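You operate a simulated robot arm through the tools that you are given. There is no shell and no other tool. Be economical: measure what you need, move in short steps, check, and stop when the job is done.

Carry out the task below with a simulated robot arm. There is one attempt and no reset: what you move stays moved.

TASK
Fit the short post in the letter rack and stand the letters in the bay.
Fine: seat it in the free socket, then tap it home with the round mallet, then turn the cam lock; the mallet goes back where it stood. Set down upright: round mallet, bundle of letters.

Only the result counts: the job must be done as asked and must still hold three seconds after the hand-in. Knocking over, shifting, dropping, spilling or breaking anything else fails it.

THE ROBOT
A 7-joint arm with a two-finger parallel gripper, fixed in place. Base frame: the origin is at the foot of the arm, x ahead of it, y to its left, z up. Readings come in mm, degrees, newtons and seconds.
With the tool pointing down near the work surface it reaches from about 460 to 920 mm from the base axis. Its first joint turns from -115.0 to 115.0 degrees. Payload 3.91 kg.
The tool frame sits at the grasp point between the pads (the TCP): z along the fingers, y along the line on which they close. The tips reach 30 mm beyond it. Largest opening 110 mm; finger width 20, thickness 10; the body of the gripper, 48 by 112 mm, starts 55 mm behind the TCP.
Orientation is that of the tool frame in the base frame, as a unit quaternion [w, x, y, z]. With the fingers straight down and closing along the base's y, the tool's x points along the base's -x, its y along +y and its z along -z.

THE INTERFACE
- The arm moves only by the tool apply_moves. Its argument "deltas" is a list of rows, each a list of 6 numbers: the shift along the tool's x, y, z in mm, then the turn, a rotation vector about the tool's x, y, z in degrees. In form: [[x, y, z, wx, wy, wz], ...]. A call has 1 to 12 rows; each row shifts and turns the commanded pose from where the row before left it, along the tool's axes as they then stand. "grip" is the opening, from 0 (shut) to 1 (fully open), set as the call begins (left out, the last holds). A row lasts 0.2 s, in which the tool goes at most 50 mm and 8.6 degrees; a call with a longer step from one row to the next is refused whole, and so is a gripper value outside its range. A pose out of reach is approached as far as the arm can. The call stops where the force on the tool passes 90 N (or 10 N more than at its start, if that is more) or the arm is blocked; 0.2 s more then pass. The fingers move at their own pace (about 153 mm/s each) and stop on an object; they squeeze with about 43 N. The grip force told is the motor's: it shows also when the fingers shut on nothing. Time passes only in rows, and 0.2 s behind the last, so rows that do not move let the fingers close. It gives the time, the measured TCP pose, the force on the tool (base axes), the opening and the grip force at its end, in the units of the frame above (readings bear some noise), with the torque about the TCP (base axes, N m) and any sound that the robot's microphone picked up.
- Cameras (640 x 400 px; columns grow to the right, rows downward): "scene" is fixed at [215.1, -500.9, 1398]; the picture's right is [0.67, -0.74, 0.00], its down [-0.32, -0.29, -0.90] and it looks along [0.67, 0.61, -0.43] (base axes); focal length 314 px, centre (320, 200). "wrist" rides on the gripper at [72, 17, -103] in the tool frame; the picture's right is [-0.23, 0.97, 0.00], its down [-0.76, -0.18, -0.62] and it looks along [-0.61, -0.14, 0.78] (tool axes); focal length 222 px, centre (320, 200). There is no depth. A picture from a camera that has moved, and an enlarged one, comes with that camera's place and axes in the base frame and with its lens. The place of the scene camera against the robot may be out by one fixed shift of up to 25 mm in any direction.
- capture(camera): a new picture of that camera. No time passes.
- move_column(by): slides the trunk up (or, below 0, down) by that many mm; the arm rides with it, the base frame stays. It gives what a move gives, with no picture.
- zoom(camera, box): a new picture of the part [left, top, right, bottom] of that camera's present view, enlarged. No time passes.
- sign_off(): hands the job in; it is judged then, once.

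Go step by step. Nothing tells you positions but the pictures and the camera data: compare them with the known pose of the tool, close in by small moves and look again before you grip or let go. The budget is 120 turns and 64 pictures, counting those below and the enlarged ones. Unless the task says otherwise, let go and move clear before handing in, and close with one line.

The tools are called after "Emit:" as a command line: name --pt "numbers of a row" for each row, then --argument value for the rest, lists and objects as JSON in quotes. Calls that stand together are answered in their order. apply_moves: Moves the arm, as the interface text tells. Its arguments: {"type":"object","properties":{"deltas":{"type":"array","items":{"type":"array","items":{"type":"number"}}},"grip":{"type":"number"}},"required":["deltas"]} The other tools are called the same way: move_column (by) slides the trunk up or down; capture (camera) takes a picture; zoom (camera, box) takes an enlarged picture of a part of a camera's view; sign_off () hands the job in.

At the start:

```text
t: 0.0
position: [505.0, -92.7, 1283.6]
tool_rot: [-0.001, -0.001, 1.0, 0.001]
ft_force: [-0.7, -0.4, 0.3]
torque: [0.0, -0.02, 0.03]
width: 110.2
finger_force: 0.0
trunk travel left (down, up): [-750.0, 240.0]
```

scene: 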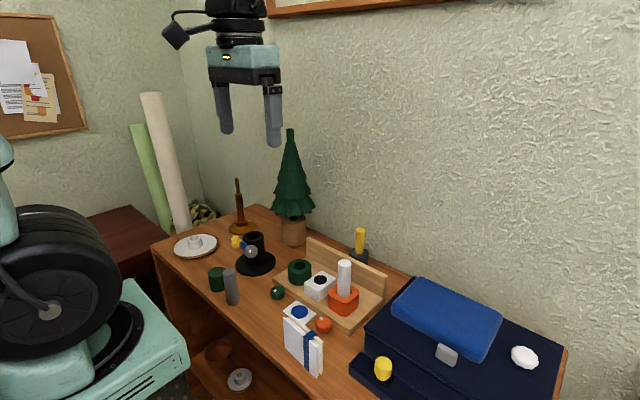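
wrist: 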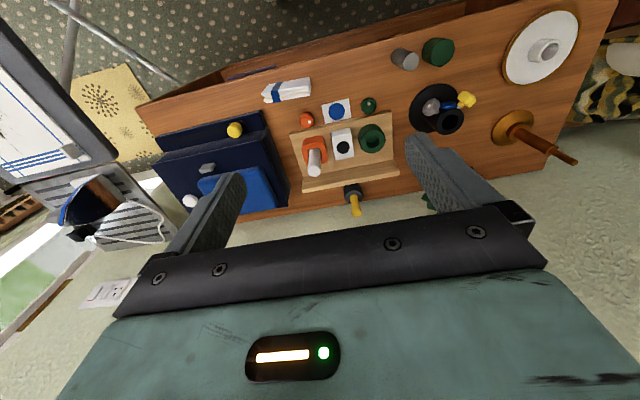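

I see a desk with a rack base with three collars (green, white, orange with a white post), several small objects, and a letter bundle. I'll enlarge the views to identify things.

Emit:
zoom --camera "scene" --box '[240, 210, 420, 390]'

Emit:
zoom --camera "scene" --box '[150, 170, 330, 310]'

Emit:
zoom --camera "wrist" --box '[240, 40, 480, 220]'

```text
2.22 times, centred on (330, 300) of scene
camera zoom: at [215.1, -500.9, 1398.0], right [0.67, -0.74, 0.0], down [-0.32, -0.29, -0.9], along [0.67, 0.61, -0.43], focal length 697 px, centre (298, -22)
```

zoom: 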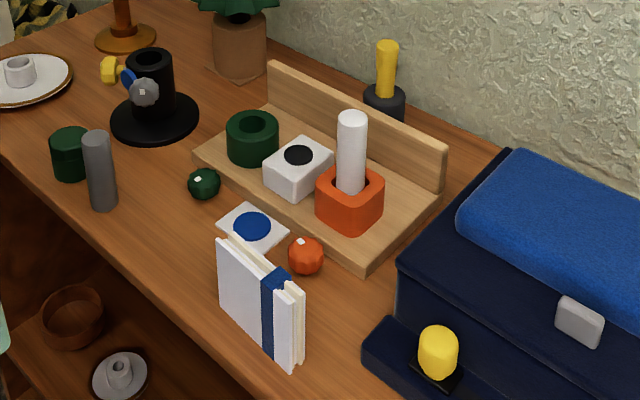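

```text
2.86 times, centred on (240, 240) of scene
camera zoom: at [215.1, -500.9, 1398.0], right [0.67, -0.74, 0.0], down [-0.32, -0.29, -0.9], along [0.67, 0.61, -0.43], focal length 896 px, centre (549, 86)
```

zoom: 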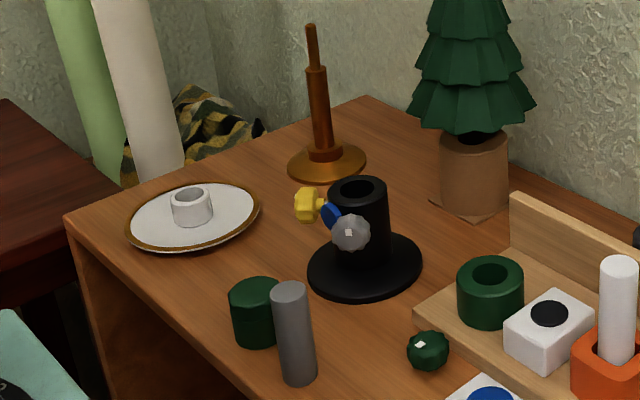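

```text
2.22 times, centred on (360, 130) of wrist
camera zoom: at [433.5, -75.4, 1387.8], right [0.23, 0.97, 0.0], down [0.76, -0.18, 0.62], along [0.61, -0.14, -0.78], focal length 494 px, centre (231, 356)
```

zoom: 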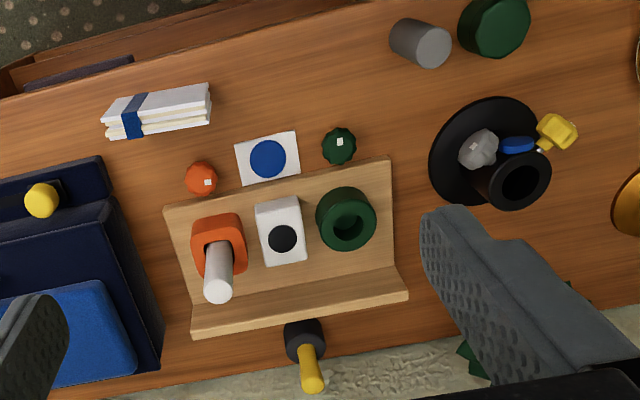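

Emit:
move_column --by -170

Emit:
capture --camera "wrist"

```text
t: 1.9
position: [505.0, -92.0, 1114.6]
tool_rot: [0.0, -0.001, 1.0, -0.001]
ft_force: [0.2, 0.2, -1.0]
torque: [-0.03, -0.03, -0.02]
width: 109.9
finger_force: 0.0
trunk travel left (down, up): [-580.0, 410.0]
```

```text
58 pictures are left
camera wrist: at [433.5, -75.4, 1217.8], right [0.23, 0.97, 0.0], down [0.76, -0.18, 0.62], along [0.61, -0.14, -0.78], focal length 222 px, centre (320, 200)
```

wrist: 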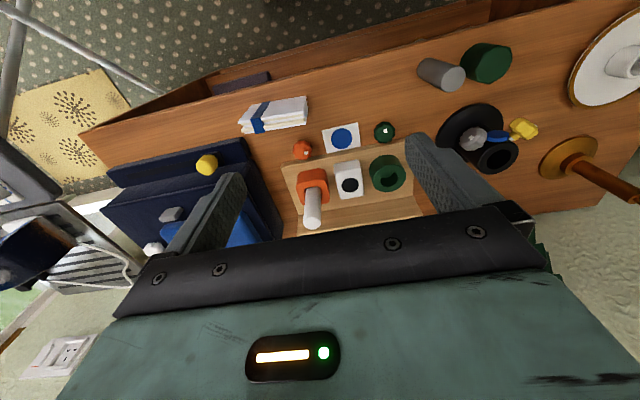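

Emit:
zoom --camera "wrist" --box '[220, 80, 430, 240]'

Emit:
zoom --camera "wrist" --box '[400, 30, 560, 190]'

Emit:
zoom --camera "scene" --box '[265, 215, 385, 335]'

```text
2.50 times, centred on (325, 160) of wrist
camera zoom: at [433.5, -75.4, 1217.8], right [0.23, 0.97, 0.0], down [0.76, -0.18, 0.62], along [0.61, -0.14, -0.78], focal length 555 px, centre (308, 300)
```

zoom: 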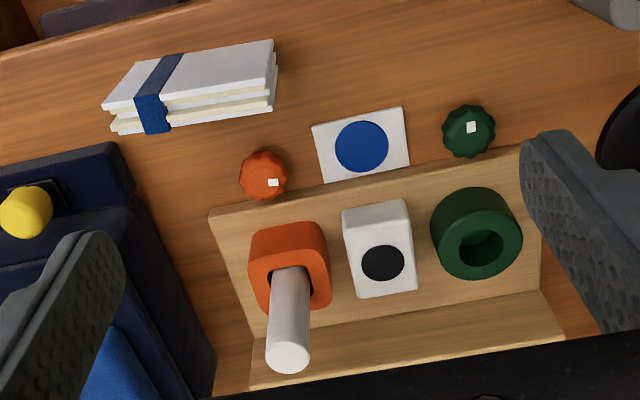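

```text
2.50 times, centred on (480, 110) of wrist
camera zoom: at [433.5, -75.4, 1217.8], right [0.23, 0.97, 0.0], down [0.76, -0.18, 0.62], along [0.61, -0.14, -0.78], focal length 555 px, centre (-80, 425)
```

zoom: 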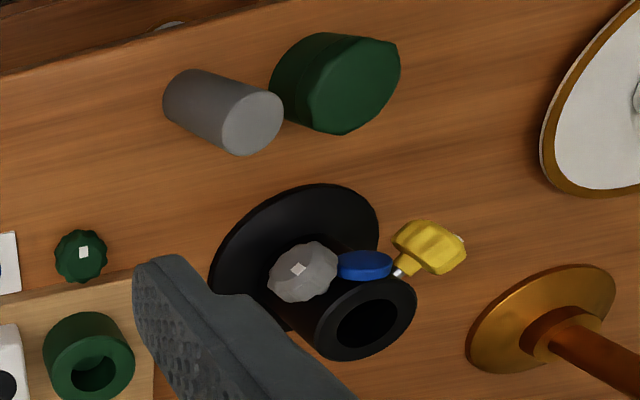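

```text
3.33 times, centred on (325, 275) of scene
camera zoom: at [215.1, -500.9, 1398.0], right [0.67, -0.74, 0.0], down [-0.32, -0.29, -0.9], along [0.67, 0.61, -0.43], focal length 1046 px, centre (303, -50)
```

zoom: 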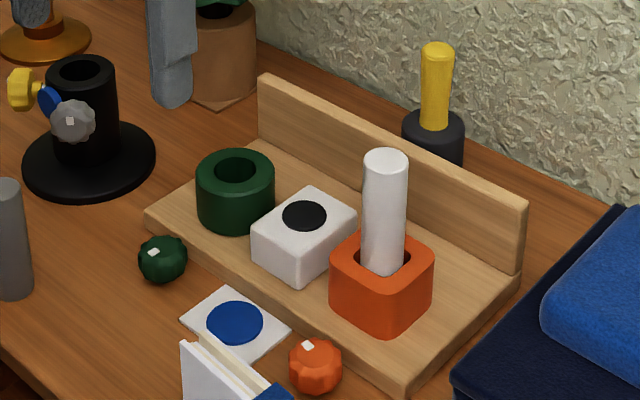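

Emit:
apply_moves --pt "-29 10 30 0 0 0" --pt "-29 10 30 0 0 0" --pt "-29 10 30 0 0 0"

Emit:
capture --camera "wrist"

Emit:
zoom --camera "wrist" --box '[230, 60, 430, 220]'

```text
t: 2.7
position: [591.1, -63.2, 1022.7]
tool_rot: [0.0, 0.0, 1.0, 0.0]
ft_force: [-1.4, 0.8, -1.1]
torque: [0.02, -0.01, 0.01]
width: 109.8
finger_force: 0.0
trunk travel left (down, up): [-580.0, 410.0]
```

```text
54 pictures are left
camera wrist: at [519.8, -45.8, 1127.0], right [0.23, 0.97, 0.0], down [0.76, -0.18, 0.62], along [0.61, -0.14, -0.78], focal length 222 px, centre (320, 200)
```

wrist: 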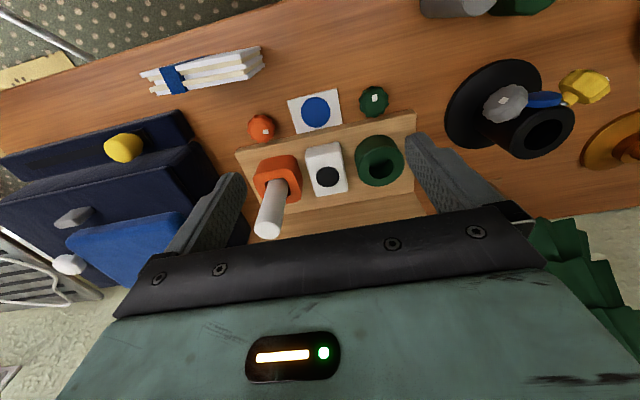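

```text
2.50 times, centred on (330, 140) of wrist
camera zoom: at [519.8, -45.8, 1127.0], right [0.23, 0.97, 0.0], down [0.76, -0.18, 0.62], along [0.61, -0.14, -0.78], focal length 555 px, centre (295, 350)
```

zoom: 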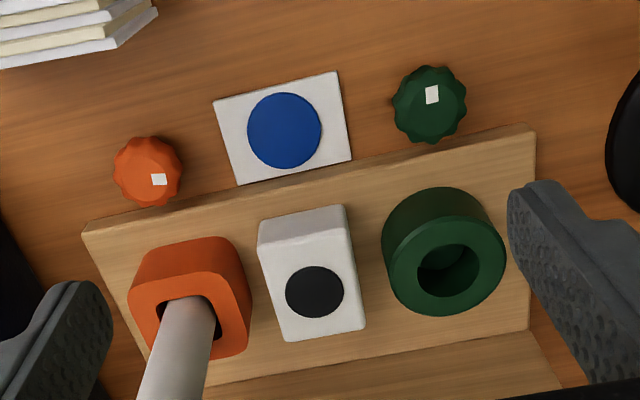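

Emit:
apply_moves --pt "-25 -28 -20 0 0 0" --pt "-25 -28 -20 0 0 0" --pt "-25 -28 -10 0 0 0" --pt "-25 -28 0 0 0 0" --pt "-25 -28 0 0 0 0"

Emit:
apply_moves --pt "0 0 0 0 0 -8.2" --pt "0 0 0 0 0 -8.2" --pt "0 0 0 0 0 -8.2" --pt "0 0 0 0 0 -8.2" --pt "0 0 0 0 0 -8.2" --pt "0 0 0 0 0 -8.2" --pt "0 0 0 0 0 -8.2" --pt "0 0 0 0 0 -8.2" --pt "0 0 0 0 0 -8.2" --pt "0 0 0 0 0 -8.2" --pt "0 0 0 0 0 -8"

Emit:
capture --camera "wrist"

```text
t: 3.9
position: [718.8, -202.2, 1073.6]
tool_rot: [0.0, -0.001, 1.0, 0.0]
ft_force: [1.0, 1.1, 0.1]
torque: [-0.02, -0.03, 0.02]
width: 110.1
finger_force: 0.0
trunk travel left (down, up): [-580.0, 410.0]
```

```text
t: 6.3
position: [717.4, -202.4, 1074.4]
tool_rot: [-0.001, 0.708, -0.706, 0.0]
ft_force: [0.3, -0.6, 1.4]
torque: [-0.02, 0.0, 0.02]
width: 110.1
finger_force: 0.0
trunk travel left (down, up): [-580.0, 410.0]
```

```text
52 pictures are left
camera wrist: at [701.8, -274.7, 1177.8], right [-0.97, 0.22, 0.0], down [0.18, 0.76, 0.62], along [0.14, 0.61, -0.78], focal length 222 px, centre (320, 200)
```

wrist: 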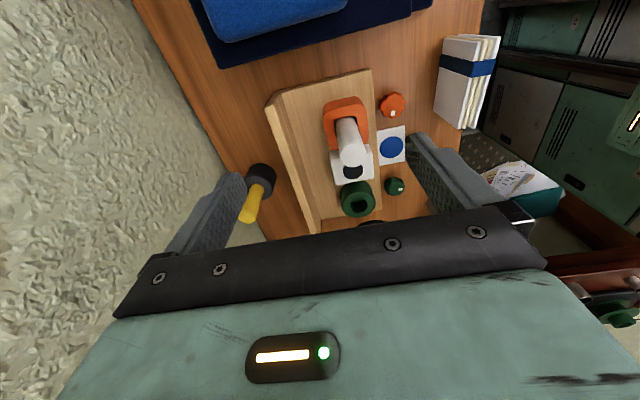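

Emit:
zoom --camera "wrist" --box '[240, 70, 430, 240]'

Emit:
zoom --camera "wrist" --box '[400, 10, 520, 150]'

```text
2.35 times, centred on (335, 155) of wrist
camera zoom: at [701.8, -274.7, 1177.8], right [-0.97, 0.22, 0.0], down [0.18, 0.76, 0.62], along [0.14, 0.61, -0.78], focal length 523 px, centre (285, 306)
```

zoom: 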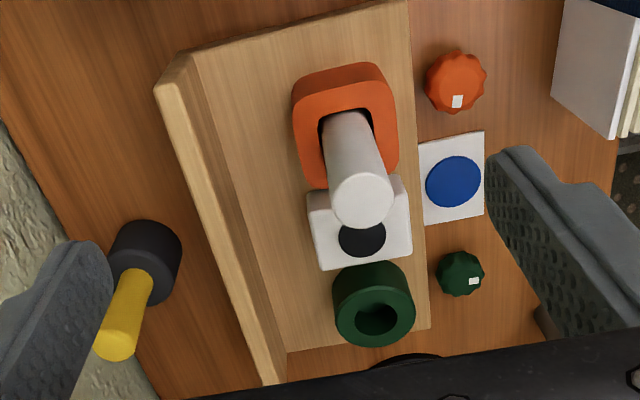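

```text
2.86 times, centred on (460, 80) of wrist
camera zoom: at [701.8, -274.7, 1177.8], right [-0.97, 0.22, 0.0], down [0.18, 0.76, 0.62], along [0.14, 0.61, -0.78], focal length 635 px, centre (-80, 543)
```

zoom: 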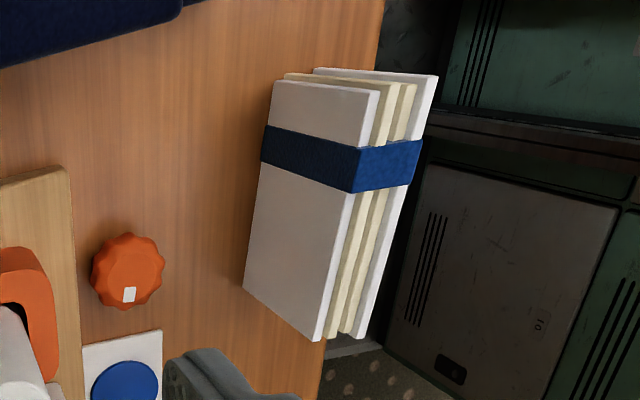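

Emit:
apply_moves --pt "-33.4 24.8 0 0 0 0" --pt "-33.4 24.8 0 0 0 0" --pt "-33.4 24.8 0 0 0 0" --pt "-33.4 24.8 0 0 0 0" --pt "-33.4 24.8 15 0 0 0" --pt "-33.4 24.8 15 0 0 0" --pt "-33.4 24.8 15 0 0 0" --pt "-33.4 24.8 15 0 0 0"

Emit:
capture --camera "wrist"

Emit:
capture --camera "scene"

```text
t: 8.1
position: [519.0, 67.1, 1014.6]
tool_rot: [0.0, -0.707, 0.707, 0.0]
ft_force: [-0.5, -0.1, 0.3]
torque: [0.0, 0.03, -0.03]
width: 109.9
finger_force: 0.0
trunk travel left (down, up): [-580.0, 410.0]
```

```text
49 pictures are left
camera wrist: at [502.8, -5.3, 1118.9], right [-0.97, 0.23, 0.0], down [0.18, 0.76, 0.62], along [0.14, 0.61, -0.78], focal length 222 px, centre (320, 200)
```

wrist: 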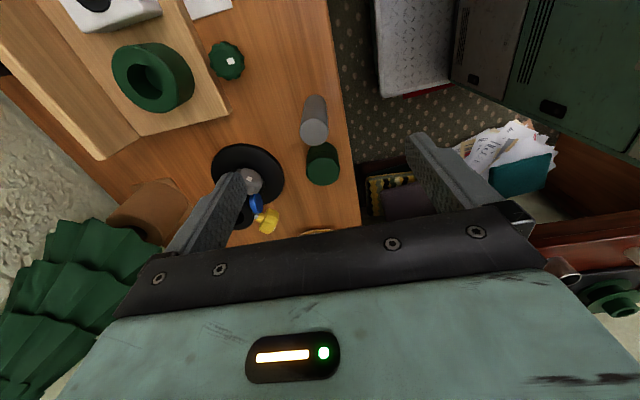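

```text
48 pictures are left
```

scene: 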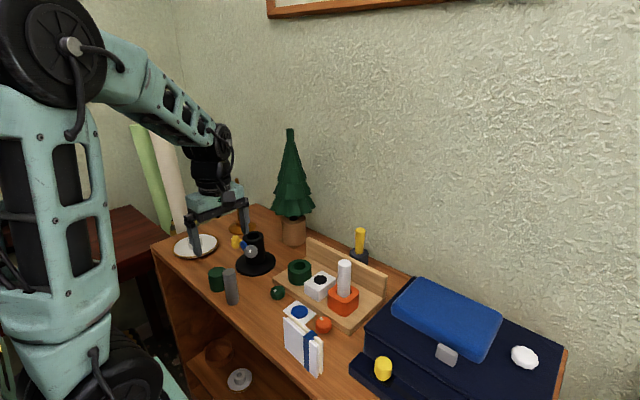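

Emit:
zoom --camera "wrist" --box '[270, 80, 370, 200]'

Emit:
zoom --camera "wrist" --box '[80, 10, 270, 150]'

```text
3.33 times, centred on (320, 140) of wrist
camera zoom: at [502.8, -5.3, 1118.9], right [-0.97, 0.23, 0.0], down [0.18, 0.76, 0.62], along [0.14, 0.61, -0.78], focal length 740 px, centre (320, 400)
```

zoom: 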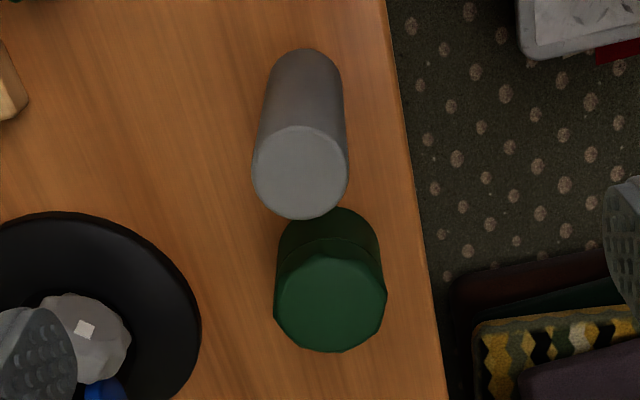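

```text
2.86 times, centred on (175, 80) of wrist
camera zoom: at [502.8, -5.3, 1118.9], right [-0.97, 0.23, 0.0], down [0.18, 0.76, 0.62], along [0.14, 0.61, -0.78], focal length 635 px, centre (734, 543)
```

zoom: 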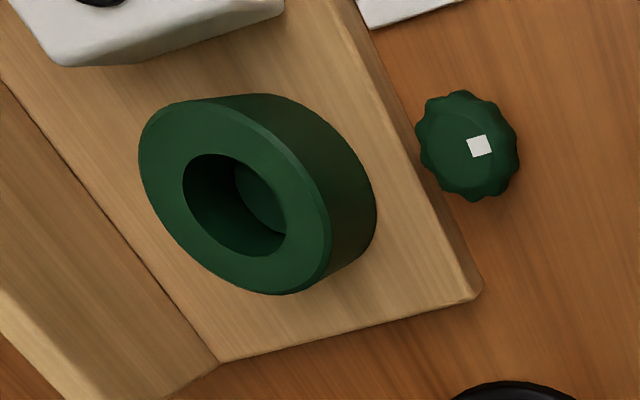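

Emit:
apply_moves --pt "-11 -8 20 0 0 0" --pt "0 0 40 0 0 0" --pt "0 0 40 0 0 0" --pt "0 0 25 0 0 0" --pt "0 0 12 0 0 0"

Emit:
capture --camera "wrist"

```text
t: 9.3
position: [527.6, 74.8, 877.7]
tool_rot: [0.0, -0.707, 0.707, 0.0]
ft_force: [-0.5, -0.5, 0.0]
torque: [0.0, 0.02, -0.01]
width: 109.9
finger_force: 0.0
trunk travel left (down, up): [-580.0, 410.0]
```

```text
45 pictures are left
camera wrist: at [511.5, 3.0, 980.6], right [-0.97, 0.23, 0.0], down [0.18, 0.76, 0.62], along [0.14, 0.61, -0.78], focal length 222 px, centre (320, 200)
```

wrist: 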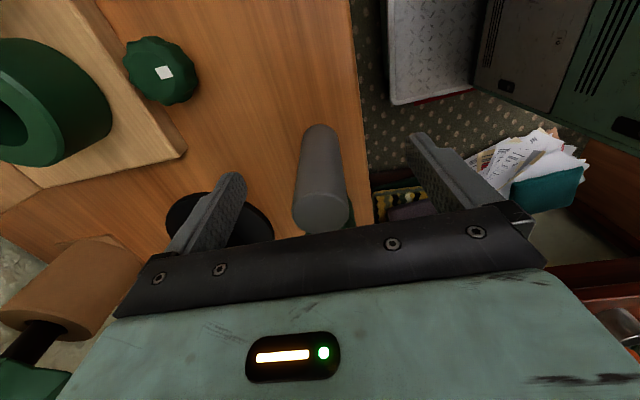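

Emit:
apply_moves --pt "0 0 0 0 0 0" --pt "0 0 0 0 0 0" --pt "0 0 0 0 0 0" --grip 0

Emit:
apply_moves --pt "0 0 -20 0 0 0" --pt "0 0 -40 0 0 0" --pt "0 0 -45 0 0 0"

Emit:
capture --camera "wrist"

```text
t: 10.1
position: [528.3, 75.1, 879.0]
tool_rot: [-0.001, -0.707, 0.708, -0.001]
ft_force: [0.0, 0.1, 1.0]
torque: [0.0, -0.04, 0.03]
width: 29.5
finger_force: 43.1
trunk travel left (down, up): [-580.0, 410.0]
```

```text
t: 10.9
position: [524.1, 76.5, 980.9]
tool_rot: [0.0, 0.707, -0.707, -0.001]
ft_force: [0.0, -0.1, -1.4]
torque: [0.01, 0.01, 0.0]
width: 29.6
finger_force: 43.4
trunk travel left (down, up): [-580.0, 410.0]
```

```text
44 pictures are left
camera wrist: at [510.2, 4.6, 1085.3], right [-0.97, 0.23, 0.0], down [0.18, 0.76, 0.62], along [0.14, 0.61, -0.78], focal length 222 px, centre (320, 200)
```

wrist: 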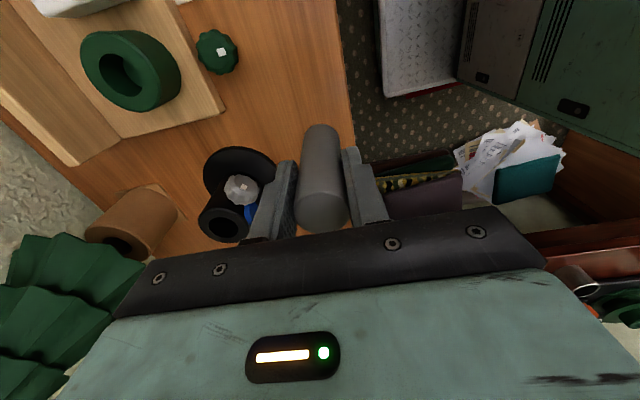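

Emit:
zoom --camera "wrist" --box '[60, 10, 260, 150]'

Emit:
apply_moves --pt "19.5 -39.3 0 0 0 0" --pt "19.5 -39.3 0 0 0 0" --pt "19.5 -39.3 0 0 0 0" --pt "19.5 -39.3 5 0 0 0"

Emit:
capture --camera "wrist"

```text
2.86 times, centred on (160, 80) of wrist
camera zoom: at [510.2, 4.6, 1085.3], right [-0.97, 0.23, 0.0], down [0.18, 0.76, 0.62], along [0.14, 0.61, -0.78], focal length 635 px, centre (777, 543)
```

zoom: 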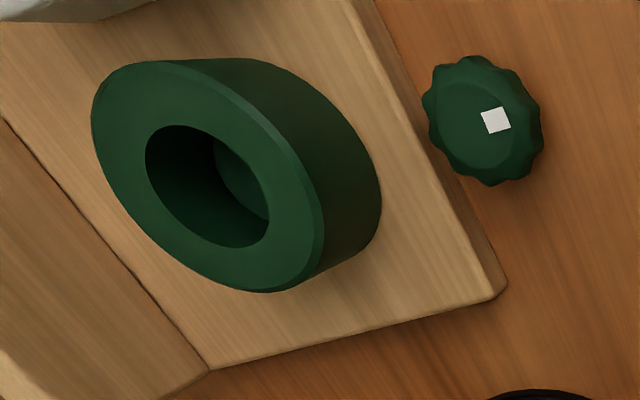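

```text
t: 11.9
position: [683.1, -0.5, 977.9]
tool_rot: [0.0, 0.708, -0.706, -0.001]
ft_force: [0.0, -0.4, 0.4]
torque: [-0.05, -0.02, 0.0]
width: 29.4
finger_force: 43.1
trunk travel left (down, up): [-580.0, 410.0]
```

```text
42 pictures are left
camera wrist: at [667.1, -72.0, 1081.2], right [-0.97, 0.23, 0.0], down [0.18, 0.76, 0.62], along [0.14, 0.61, -0.78], focal length 222 px, centre (320, 200)
```

wrist: 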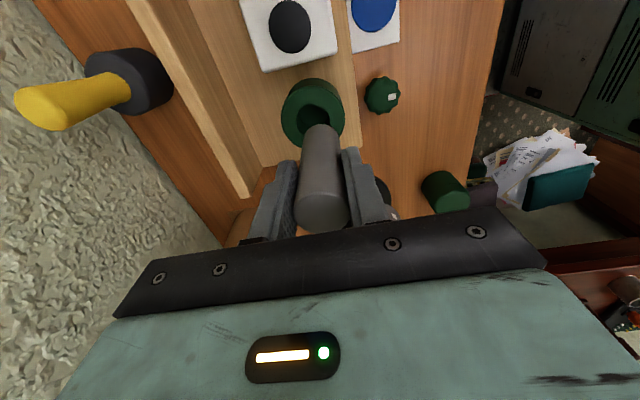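

Emit:
zoom --camera "wrist" --box '[260, 60, 380, 180]'

```text
3.33 times, centred on (320, 120) of wrist
camera zoom: at [667.1, -72.0, 1081.2], right [-0.97, 0.23, 0.0], down [0.18, 0.76, 0.62], along [0.14, 0.61, -0.78], focal length 740 px, centre (320, 467)
```

zoom: 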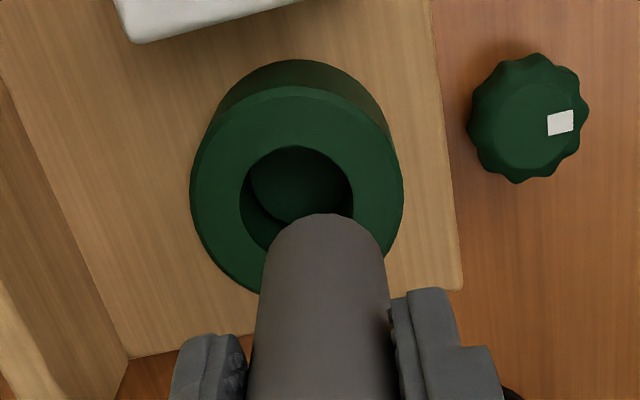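

Emit:
apply_moves --pt "-0.5 -6.2 10 0 0 0" --pt "0 0 20 0 0 0" --pt "0 0 15 0 0 0"

Emit:
zoom --camera "wrist" --box '[260, 60, 380, 180]'

```text
t: 12.7
position: [689.1, -0.9, 937.2]
tool_rot: [-0.003, 0.707, -0.707, 0.002]
ft_force: [-3.6, -2.7, 31.4]
torque: [0.46, 0.32, -0.01]
width: 29.9
finger_force: 43.0
trunk travel left (down, up): [-580.0, 410.0]
```

```text
3.33 times, centred on (320, 120) of wrist
camera zoom: at [672.7, -73.9, 1039.9], right [-0.97, 0.23, -0.01], down [0.17, 0.76, 0.63], along [0.15, 0.61, -0.78], focal length 740 px, centre (320, 467)
```

zoom: 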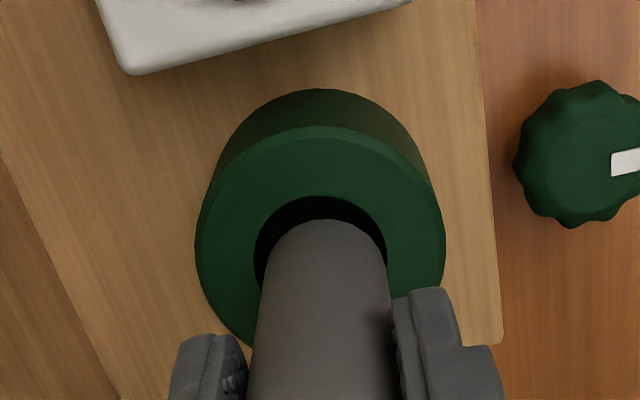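

Emit:
apply_moves --pt "0 0 -10 0 0 0" --pt "4.8 -0.9 0 0 0 0" --pt "0 0 4 0 0 0"

Emit:
zoom --camera "wrist" --box '[260, 60, 380, 180]'

```text
t: 13.5
position: [689.3, -7.1, 937.5]
tool_rot: [0.0, 0.708, -0.706, 0.0]
ft_force: [0.4, -0.1, -0.5]
torque: [0.0, 0.0, -0.03]
width: 29.2
finger_force: 43.1
trunk travel left (down, up): [-580.0, 410.0]
```

```text
3.33 times, centred on (320, 120) of wrist
camera zoom: at [674.3, -78.7, 1041.3], right [-0.97, 0.23, 0.0], down [0.18, 0.76, 0.62], along [0.14, 0.61, -0.78], focal length 740 px, centre (320, 467)
```

zoom: 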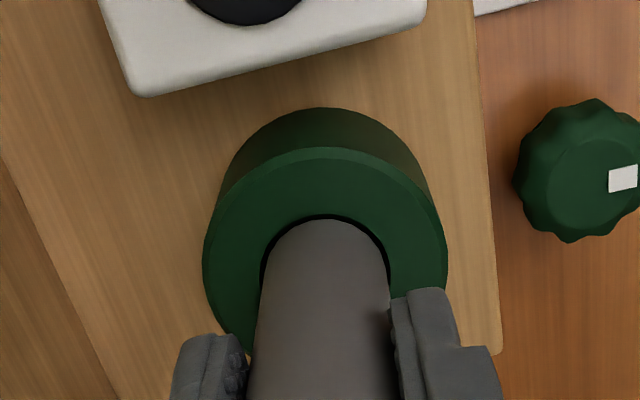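

Emit:
apply_moves --pt "0 0 5 0 0 0" --pt "0 0 5 0 0 0" --pt "0 0 5 0 0 0"

```text
t: 14.3
position: [689.9, -7.3, 923.2]
tool_rot: [0.0, -0.707, 0.707, 0.001]
ft_force: [-0.7, 0.1, -0.8]
torque: [0.01, 0.01, 0.0]
width: 29.3
finger_force: 42.9
trunk travel left (down, up): [-580.0, 410.0]
```

Emit:
apply_moves --pt "0 0 3 0 0 0" --pt "0 0 3 0 0 0" --pt "0 0 3 0 0 0" --pt "0 0 2 0 0 0"

Emit:
zoom --camera "wrist" --box '[240, 60, 420, 240]'

```text
t: 15.3
position: [691.1, -7.4, 912.7]
tool_rot: [0.0, 0.708, -0.706, 0.0]
ft_force: [-1.4, 1.0, 1.4]
torque: [0.04, 0.0, 0.0]
width: 29.3
finger_force: 42.8
trunk travel left (down, up): [-580.0, 410.0]
```

```text
2.22 times, centred on (330, 150) of wrist
camera zoom: at [675.3, -78.7, 1015.5], right [-0.97, 0.23, 0.0], down [0.18, 0.76, 0.62], along [0.14, 0.61, -0.78], focal length 494 px, centre (298, 311)
```

zoom: 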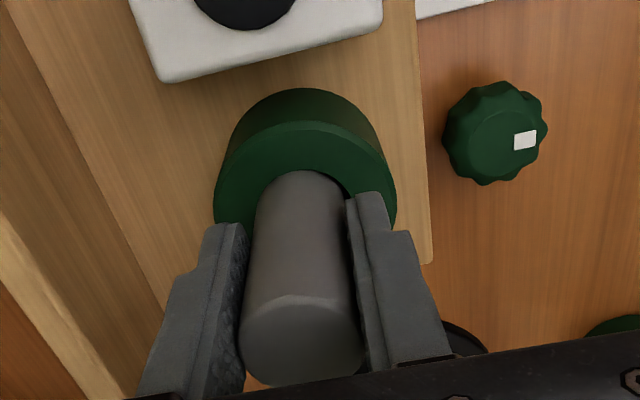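

Emit:
apply_moves --pt "0 0 2 0 0 0" --pt "0 0 2 0 0 0" --pt "0 0 1 0 0 0"

```text
t: 16.1
position: [690.4, -5.6, 908.3]
tool_rot: [0.0, -0.707, 0.708, -0.001]
ft_force: [0.5, -0.8, 9.6]
torque: [-0.17, -0.02, 0.03]
width: 29.4
finger_force: 42.8
trunk travel left (down, up): [-580.0, 410.0]
```

Emit:
apply_moves --pt "0 0 2 0 0 0" --pt "0 0 0 0 0 0"

```text
t: 16.7
position: [691.1, -6.5, 905.0]
tool_rot: [0.0, 0.707, -0.707, 0.0]
ft_force: [2.2, 0.3, 6.5]
torque: [-0.1, -0.17, 0.02]
width: 29.5
finger_force: 42.8
trunk travel left (down, up): [-580.0, 410.0]
```

Emit:
apply_moves --pt "0 0 0 0 0 0" --pt "0 0 0 0 0 0" --grip 0.45

Emit:
apply_moves --pt "0 0 -20 0 0 0" --pt "0 0 -40 0 0 0" --pt "0 0 -40 0 0 0" --pt "0 0 -40 0 0 0"

Emit:
capture --camera "wrist"

Emit:
zoom --camera "scene" --box '[265, 205, 405, 335]'

```text
t: 17.3
position: [690.6, -6.4, 904.7]
tool_rot: [0.0, 0.707, -0.707, -0.001]
ft_force: [-0.6, -0.6, 0.9]
torque: [0.01, 0.01, -0.01]
width: 49.6
finger_force: 0.0
trunk travel left (down, up): [-580.0, 410.0]
```

```text
t: 18.3
position: [692.1, -5.6, 1046.3]
tool_rot: [0.001, 0.708, -0.706, -0.001]
ft_force: [0.2, -0.2, -0.3]
torque: [0.03, 0.04, 0.0]
width: 49.3
finger_force: 0.1
trunk travel left (down, up): [-580.0, 410.0]
```

```text
37 pictures are left
camera wrist: at [675.5, -77.9, 1149.6], right [-0.97, 0.23, 0.0], down [0.18, 0.76, 0.62], along [0.14, 0.61, -0.78], focal length 222 px, centre (320, 200)
```

wrist: 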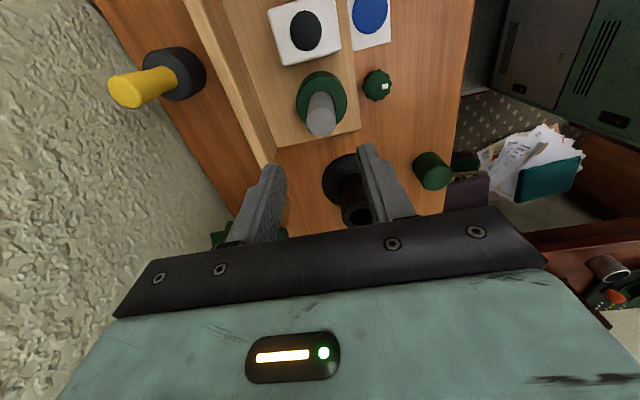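

```text
3.08 times, centred on (335, 270) of scene
camera zoom: at [215.1, -500.9, 1398.0], right [0.67, -0.74, 0.0], down [-0.32, -0.29, -0.9], along [0.67, 0.61, -0.43], focal length 965 px, centre (274, -15)
```

zoom: 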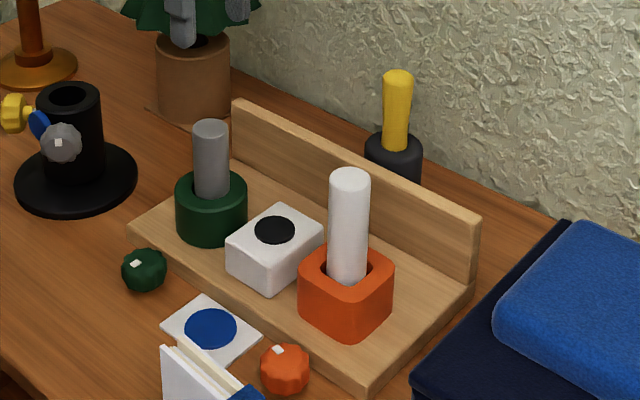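

Emit:
zoom --camera "wrist" --box '[90, 20, 230, 140]'

Emit:
apply_moves --pt "0 0 0 0 0 8.2" --pt "0 0 0 0 0 8.2" --pt "0 0 0 0 0 8.2" --pt "0 0 0 0 0 8.2" --pt "0 0 0 0 0 8.2" --pt "0 0 0 0 0 8.2" --pt "0 0 0 0 0 8.2" --pt "0 0 0 0 0 8.2" --pt "0 0 0 0 0 8.2" --pt "0 0 0 0 0 8.2" --pt "0 0 0 0 0 8" --grip 1

Emit:
apply_moves --pt "-20 -10 0 0 0 0" --pt "-30 -20 0 0 0 0" --pt "-30 -20 0 0 0 0" --pt "-20 -15 0 0 0 0"

Emit:
capture --camera "wrist"

```text
3.33 times, centred on (160, 80) of wrist
camera zoom: at [675.5, -77.9, 1149.6], right [-0.97, 0.23, 0.0], down [0.18, 0.76, 0.62], along [0.14, 0.61, -0.78], focal length 740 px, centre (853, 600)
```

zoom: 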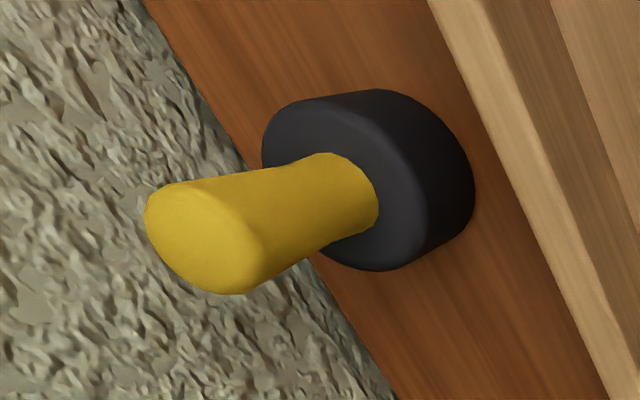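

```text
t: 20.7
position: [690.0, -6.4, 1046.5]
tool_rot: [-0.001, 0.0, 1.0, 0.0]
ft_force: [0.6, -0.2, 0.4]
torque: [-0.03, 0.04, 0.01]
width: 109.9
finger_force: 0.0
trunk travel left (down, up): [-580.0, 410.0]
```

```text
t: 21.7
position: [790.6, -73.1, 1044.7]
tool_rot: [0.001, 0.0, 1.0, 0.0]
ft_force: [0.3, 0.6, 1.0]
torque: [-0.01, -0.03, 0.02]
width: 110.0
finger_force: 0.0
trunk travel left (down, up): [-580.0, 410.0]
```

```text
34 pictures are left
camera wrist: at [718.9, -56.1, 1148.4], right [0.23, 0.97, 0.0], down [0.76, -0.18, 0.62], along [0.61, -0.14, -0.78], focal length 222 px, centre (320, 200)
```

wrist: 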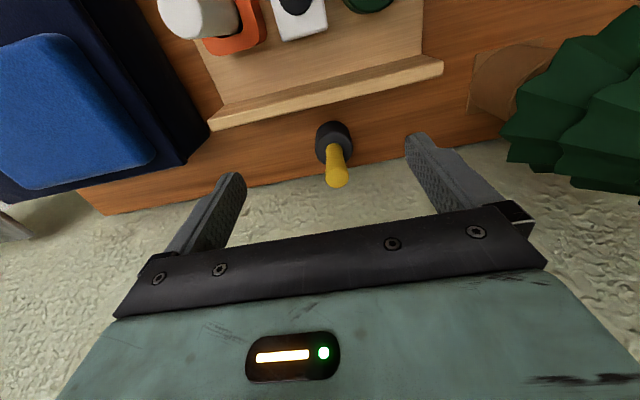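

Emit:
apply_moves --pt "-35 2 0 0 0 0" --pt "-35 1.5 0 0 0 0" --pt "0 0 40 0 0 0" --pt "0 0 30 0 0 0"

Emit:
capture --camera "wrist"

```text
t: 22.7
position: [859.8, -70.8, 973.3]
tool_rot: [-0.001, -0.001, 1.0, 0.0]
ft_force: [-1.2, 0.2, -0.4]
torque: [-0.01, 0.0, 0.03]
width: 110.1
finger_force: 0.0
trunk travel left (down, up): [-580.0, 410.0]
```

```text
33 pictures are left
camera wrist: at [788.6, -53.2, 1077.4], right [0.23, 0.97, 0.0], down [0.76, -0.18, 0.62], along [0.61, -0.14, -0.78], focal length 222 px, centre (320, 200)
```

wrist: 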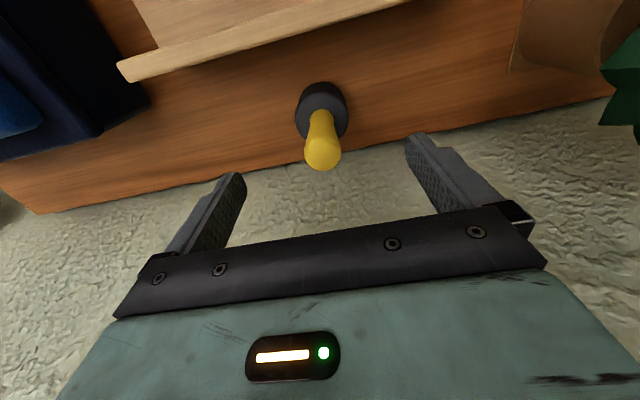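

Emit:
zoom --camera "wrist" --box '[270, 70, 370, 180]'

```text
3.64 times, centred on (320, 125) of wrist
camera zoom: at [788.6, -53.2, 1077.4], right [0.23, 0.97, 0.0], down [0.76, -0.18, 0.62], along [0.61, -0.14, -0.78], focal length 808 px, centre (320, 473)
```

zoom: 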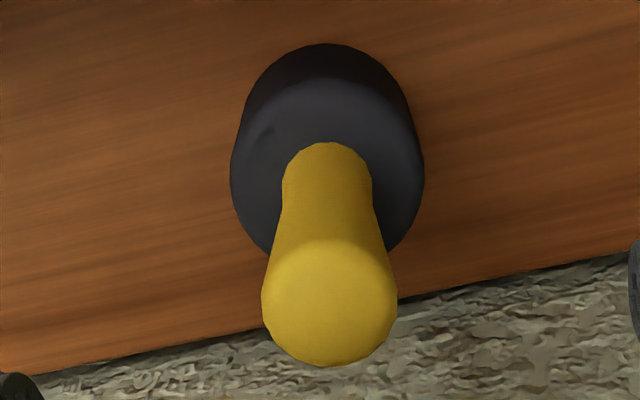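

Emit:
apply_moves --pt "-3.2 2.8 20 0 0 0" --pt "0 0 30 0 0 0" --pt "0 0 28 0 0 0" --pt "0 0 0 0 0 0"

Emit:
capture --camera "wrist"

```text
t: 23.7
position: [864.4, -65.4, 897.9]
tool_rot: [0.001, -0.001, 1.0, 0.0]
ft_force: [0.3, -0.4, 0.0]
torque: [0.0, -0.01, 0.0]
width: 110.2
finger_force: 0.1
trunk travel left (down, up): [-580.0, 410.0]
```

```text
31 pictures are left
camera wrist: at [793.0, -47.9, 1000.5], right [0.23, 0.97, 0.0], down [0.76, -0.18, 0.62], along [0.61, -0.14, -0.78], focal length 222 px, centre (320, 200)
```

wrist: 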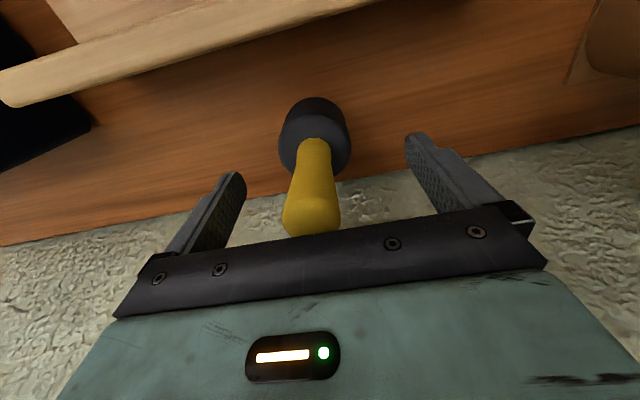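

Emit:
apply_moves --pt "0 -3.5 0 0 0 0" --pt "0 0 0 0 0 0"

Emit:
apply_moves --pt "0 0 0 0 0 0" --pt "0 0 0 0 0 0" --pt "0 0 0 0 0 0" --grip 0

```text
t: 24.3
position: [864.8, -67.0, 897.3]
tool_rot: [0.0, 0.0, 1.0, 0.0]
ft_force: [-0.5, 0.0, -0.5]
torque: [0.01, 0.0, 0.03]
width: 109.8
finger_force: 0.1
trunk travel left (down, up): [-580.0, 410.0]
```

```text
t: 25.1
position: [864.1, -69.6, 898.5]
tool_rot: [0.0, -0.001, 1.0, 0.001]
ft_force: [0.4, -1.0, 0.7]
torque: [-0.2, -0.05, 0.0]
width: 27.9
finger_force: 43.2
trunk travel left (down, up): [-580.0, 410.0]
```

Emit:
apply_moves --pt "0 0 -20 0 0 0" --pt "0 0 -40 0 0 0" --pt "0 0 -45 0 0 0" --pt "0 0 -45 0 0 0" --pt "43.5 15.75 0 0 0 0" --pt "43.5 15.75 0 0 0 0" --pt "43.5 15.75 0 0 0 0" --pt "43.5 15.75 0 0 0 0" --pt "0 0 0 0 0 0"

Emit:
zoom --camera "wrist" --box '[220, 50, 420, 250]'

```text
t: 27.1
position: [691.1, -7.2, 1048.1]
tool_rot: [0.0, 0.0, 1.0, 0.0]
ft_force: [-0.5, 0.2, -5.8]
torque: [0.05, 0.03, -0.03]
width: 27.6
finger_force: 43.2
trunk travel left (down, up): [-580.0, 410.0]
```

```text
2.00 times, centred on (320, 150) of wrist
camera zoom: at [619.0, 10.9, 1151.0], right [0.23, 0.97, 0.0], down [0.76, -0.18, 0.62], along [0.61, -0.14, -0.78], focal length 444 px, centre (320, 300)
```

zoom: 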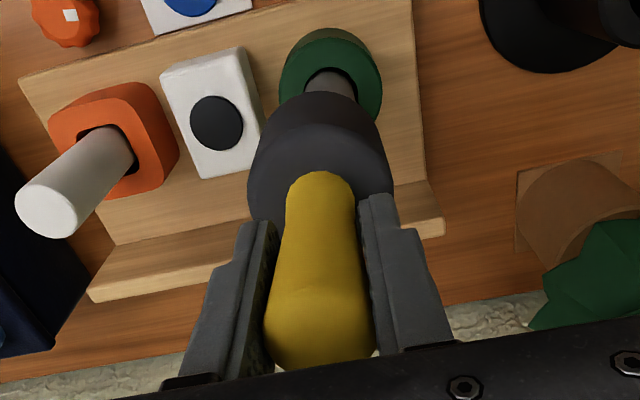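

Emit:
apply_moves --pt "0 0 20 0 0 0" --pt "0 0 10 0 0 0" --pt "0 0 20 0 0 0"

```text
t: 27.9
position: [691.8, -5.7, 998.7]
tool_rot: [0.002, 0.0, 1.0, 0.002]
ft_force: [0.8, 0.9, 31.6]
torque: [0.28, -0.17, -0.02]
width: 28.2
finger_force: 42.8
trunk travel left (down, up): [-580.0, 410.0]
```

Emit:
apply_moves --pt "0 0 -25 0 0 0" --pt "0 0 0 0 0 0" --pt "0 0 35 0 0 0"

Emit:
apply_moves --pt "0 0 -35 0 0 0" --pt "0 0 0 0 0 0"

Emit:
zoom --camera "wrist" --box '[220, 50, 420, 250]'

Emit:
zoom --camera "scene" --box '[265, 205, 405, 335]'

```text
t: 28.7
position: [690.2, -5.3, 996.3]
tool_rot: [0.008, 0.0, 1.0, 0.002]
ft_force: [-5.0, -3.6, 64.5]
torque: [-0.07, 0.5, 0.03]
width: 27.9
finger_force: 43.1
trunk travel left (down, up): [-580.0, 410.0]
```

```text
t: 29.3
position: [689.1, -5.3, 1019.4]
tool_rot: [-0.002, 0.0, 1.0, -0.001]
ft_force: [0.1, 0.3, -5.1]
torque: [0.01, 0.0, -0.02]
width: 27.5
finger_force: 43.0
trunk travel left (down, up): [-580.0, 410.0]
```

```text
2.00 times, centred on (320, 150) of wrist
camera zoom: at [618.9, 11.8, 1123.2], right [0.23, 0.97, 0.0], down [0.76, -0.18, 0.62], along [0.6, -0.14, -0.78], focal length 444 px, centre (320, 300)
```

zoom: 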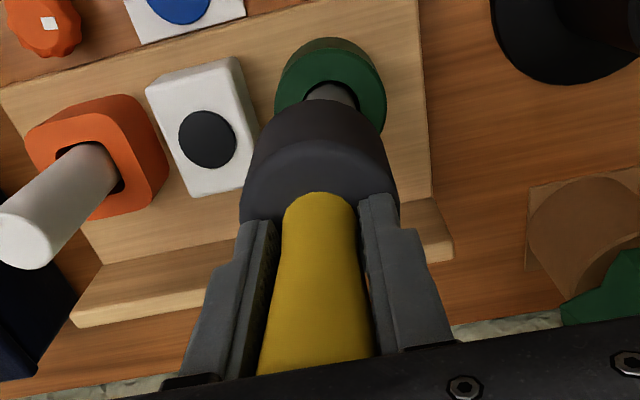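

```text
3.08 times, centred on (335, 270) of scene
camera zoom: at [215.1, -500.9, 1398.0], right [0.67, -0.74, 0.0], down [-0.32, -0.29, -0.9], along [0.67, 0.61, -0.43], focal length 965 px, centre (274, -15)
```

zoom: 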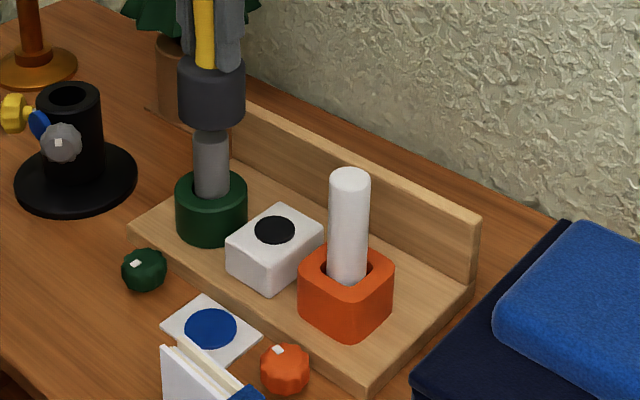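

Emit:
apply_moves --pt "0 0 -15 0 0 0" --pt "0 0 0 0 0 0" --pt "0 0 42 0 0 0"

Emit:
apply_moves --pt "0 0 -27 0 0 0" --pt "0 0 0 0 0 0"

Emit:
zoom --camera "scene" --box '[285, 220, 325, 290]'

```text
t: 30.1
position: [690.0, -6.8, 997.1]
tool_rot: [0.002, 0.001, 1.0, 0.001]
ft_force: [0.5, -0.9, 8.1]
torque: [-0.13, -0.13, -0.02]
width: 27.8
finger_force: 42.8
trunk travel left (down, up): [-580.0, 410.0]
```

```text
t: 30.7
position: [691.2, -6.3, 1023.1]
tool_rot: [0.0, -0.001, 1.0, 0.001]
ft_force: [0.1, -0.1, -4.6]
torque: [0.05, -0.04, -0.02]
width: 27.7
finger_force: 43.0
trunk travel left (down, up): [-580.0, 410.0]
```

```text
5.71 times, centred on (305, 255) of scene
camera zoom: at [215.1, -500.9, 1398.0], right [0.67, -0.74, 0.0], down [-0.32, -0.29, -0.9], along [0.67, 0.61, -0.43], focal length 1793 px, centre (406, -114)
```

zoom: 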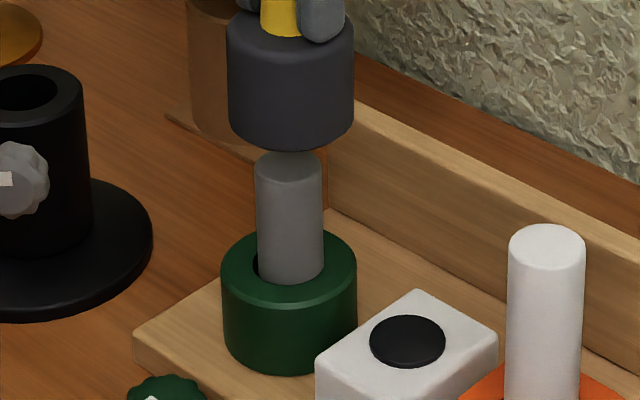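

Emit:
apply_moves --pt "0 0 -10 0 0 0" --pt "0 0 0 0 0 0" --pt "0 0 45 0 0 0" --pt "0 0 3 0 0 0"

Emit:
apply_moves --pt "0 0 -38 0 0 0" --pt "0 0 0 0 0 0"

Emit:
zoom --camera "scene" --box '[285, 220, 325, 290]'

```text
t: 31.7
position: [690.1, -3.9, 994.7]
tool_rot: [0.009, 0.001, 1.0, 0.001]
ft_force: [-10.8, -3.4, 86.3]
torque: [0.0, 1.25, 0.04]
width: 27.8
finger_force: 43.0
trunk travel left (down, up): [-580.0, 410.0]
```

```text
t: 32.3
position: [688.3, -4.9, 1021.6]
tool_rot: [-0.001, 0.0, 1.0, 0.0]
ft_force: [-0.1, -0.4, -5.5]
torque: [-0.02, -0.01, 0.05]
width: 27.2
finger_force: 43.4
trunk travel left (down, up): [-580.0, 410.0]
```

```text
5.71 times, centred on (305, 255) of scene
camera zoom: at [215.1, -500.9, 1398.0], right [0.67, -0.74, 0.0], down [-0.32, -0.29, -0.9], along [0.67, 0.61, -0.43], focal length 1793 px, centre (406, -114)
```

zoom: 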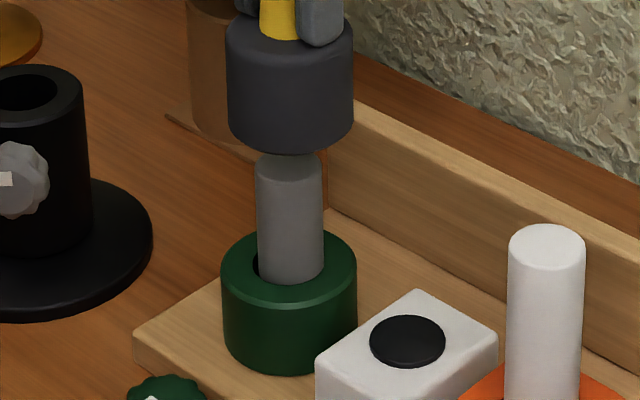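

Emit:
apply_moves --pt "0 0 -25 0 0 0" --pt "-43.5 -15.75 0 0 0 0" --pt "-43.5 -15.75 0 0 0 0" --pt "-43.5 -15.75 0 0 0 0" --pt "-43.5 -15.75 0 0 0 0" --pt "0 0 45 0 0 0" --pt "0 0 45 0 0 0" --pt "0 0 30 0 0 0" --pt "0 0 0 0 0 0"

Emit:
capture --camera "wrist"

```text
t: 34.3
position: [864.4, -68.7, 927.9]
tool_rot: [-0.001, -0.001, 1.0, 0.001]
ft_force: [0.5, 0.7, -4.8]
torque: [0.05, 0.03, -0.01]
width: 27.4
finger_force: 43.1
trunk travel left (down, up): [-580.0, 410.0]
```

```text
25 pictures are left
camera wrist: at [793.2, -51.5, 1030.8], right [0.23, 0.97, 0.0], down [0.76, -0.18, 0.62], along [0.61, -0.14, -0.78], focal length 222 px, centre (320, 200)
```

wrist: 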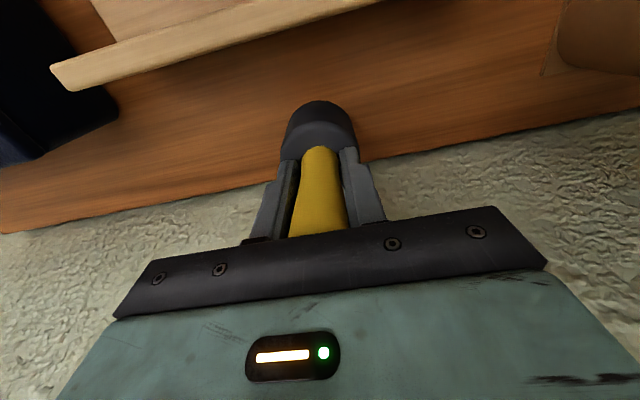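

Emit:
apply_moves --pt "0 0 10 0 0 0" --pt "0 0 10 0 0 0" --pt "0 0 5 0 0 0" --pt "0 0 3 0 0 0" --pt "0 0 0 0 0 0"

Emit:
apply_moves --pt "0 0 2 0 0 0" --pt "0 0 2 0 0 0" --pt "0 0 0 0 0 0"

```text
t: 35.5
position: [862.3, -69.0, 900.6]
tool_rot: [0.0, -0.001, 1.0, 0.0]
ft_force: [0.3, -0.1, -5.3]
torque: [0.09, -0.03, 0.02]
width: 27.4
finger_force: 43.0
trunk travel left (down, up): [-580.0, 410.0]
```

```text
t: 36.3
position: [863.3, -68.4, 894.7]
tool_rot: [0.0, -0.001, 1.0, 0.0]
ft_force: [0.7, 1.0, -4.2]
torque: [0.02, -0.03, 0.01]
width: 27.4
finger_force: 43.0
trunk travel left (down, up): [-580.0, 410.0]
```

Emit:
apply_moves --pt "0 0 1.5 0 0 0" --pt "0 0 1.5 0 0 0" --pt "0 0 0 0 0 0"

Emit:
apply_moves --pt "0 0 1.5 0 0 0" --pt "0 0 1.5 0 0 0" --pt "0 0 0 0 0 0"

```text
t: 37.1
position: [864.3, -69.1, 892.1]
tool_rot: [0.001, -0.001, 1.0, 0.0]
ft_force: [0.3, 0.7, -5.2]
torque: [0.03, 0.02, -0.01]
width: 27.4
finger_force: 43.7
trunk travel left (down, up): [-580.0, 410.0]
```

```text
t: 37.9
position: [864.2, -67.7, 888.9]
tool_rot: [0.0, 0.0, 1.0, 0.0]
ft_force: [-0.1, 0.4, -5.4]
torque: [0.04, 0.02, 0.0]
width: 27.4
finger_force: 42.7
trunk travel left (down, up): [-580.0, 410.0]
```

Emit:
apply_moves --pt "0 0 1.5 0 0 0" --pt "0 0 1.5 0 0 0" --pt "0 0 0 0 0 0"

Emit:
apply_moves --pt "0 0 1 0 0 0" --pt "0 0 1 0 0 0" --pt "0 0 0 0 0 0"

Emit:
zoom --camera "wrist" --box '[240, 70, 400, 230]'

```text
t: 38.7
position: [863.8, -66.9, 886.5]
tool_rot: [0.0, -0.001, 1.0, -0.001]
ft_force: [-0.2, 1.1, -4.4]
torque: [0.05, 0.02, -0.03]
width: 27.5
finger_force: 43.0
trunk travel left (down, up): [-580.0, 410.0]
```

```text
t: 39.5
position: [864.5, -68.0, 884.3]
tool_rot: [0.0, -0.001, 1.0, 0.0]
ft_force: [-1.3, 0.4, -3.9]
torque: [0.02, -0.05, 0.0]
width: 27.3
finger_force: 43.2
trunk travel left (down, up): [-580.0, 410.0]
```

```text
2.50 times, centred on (320, 150) of wrist
camera zoom: at [792.8, -51.5, 987.8], right [0.23, 0.97, 0.0], down [0.76, -0.18, 0.62], along [0.61, -0.14, -0.78], focal length 555 px, centre (320, 325)
```

zoom: 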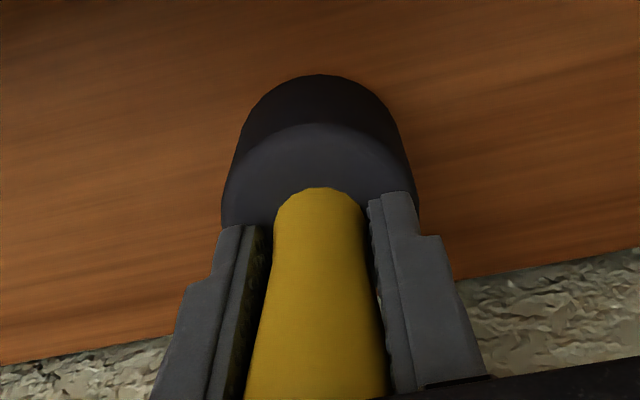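

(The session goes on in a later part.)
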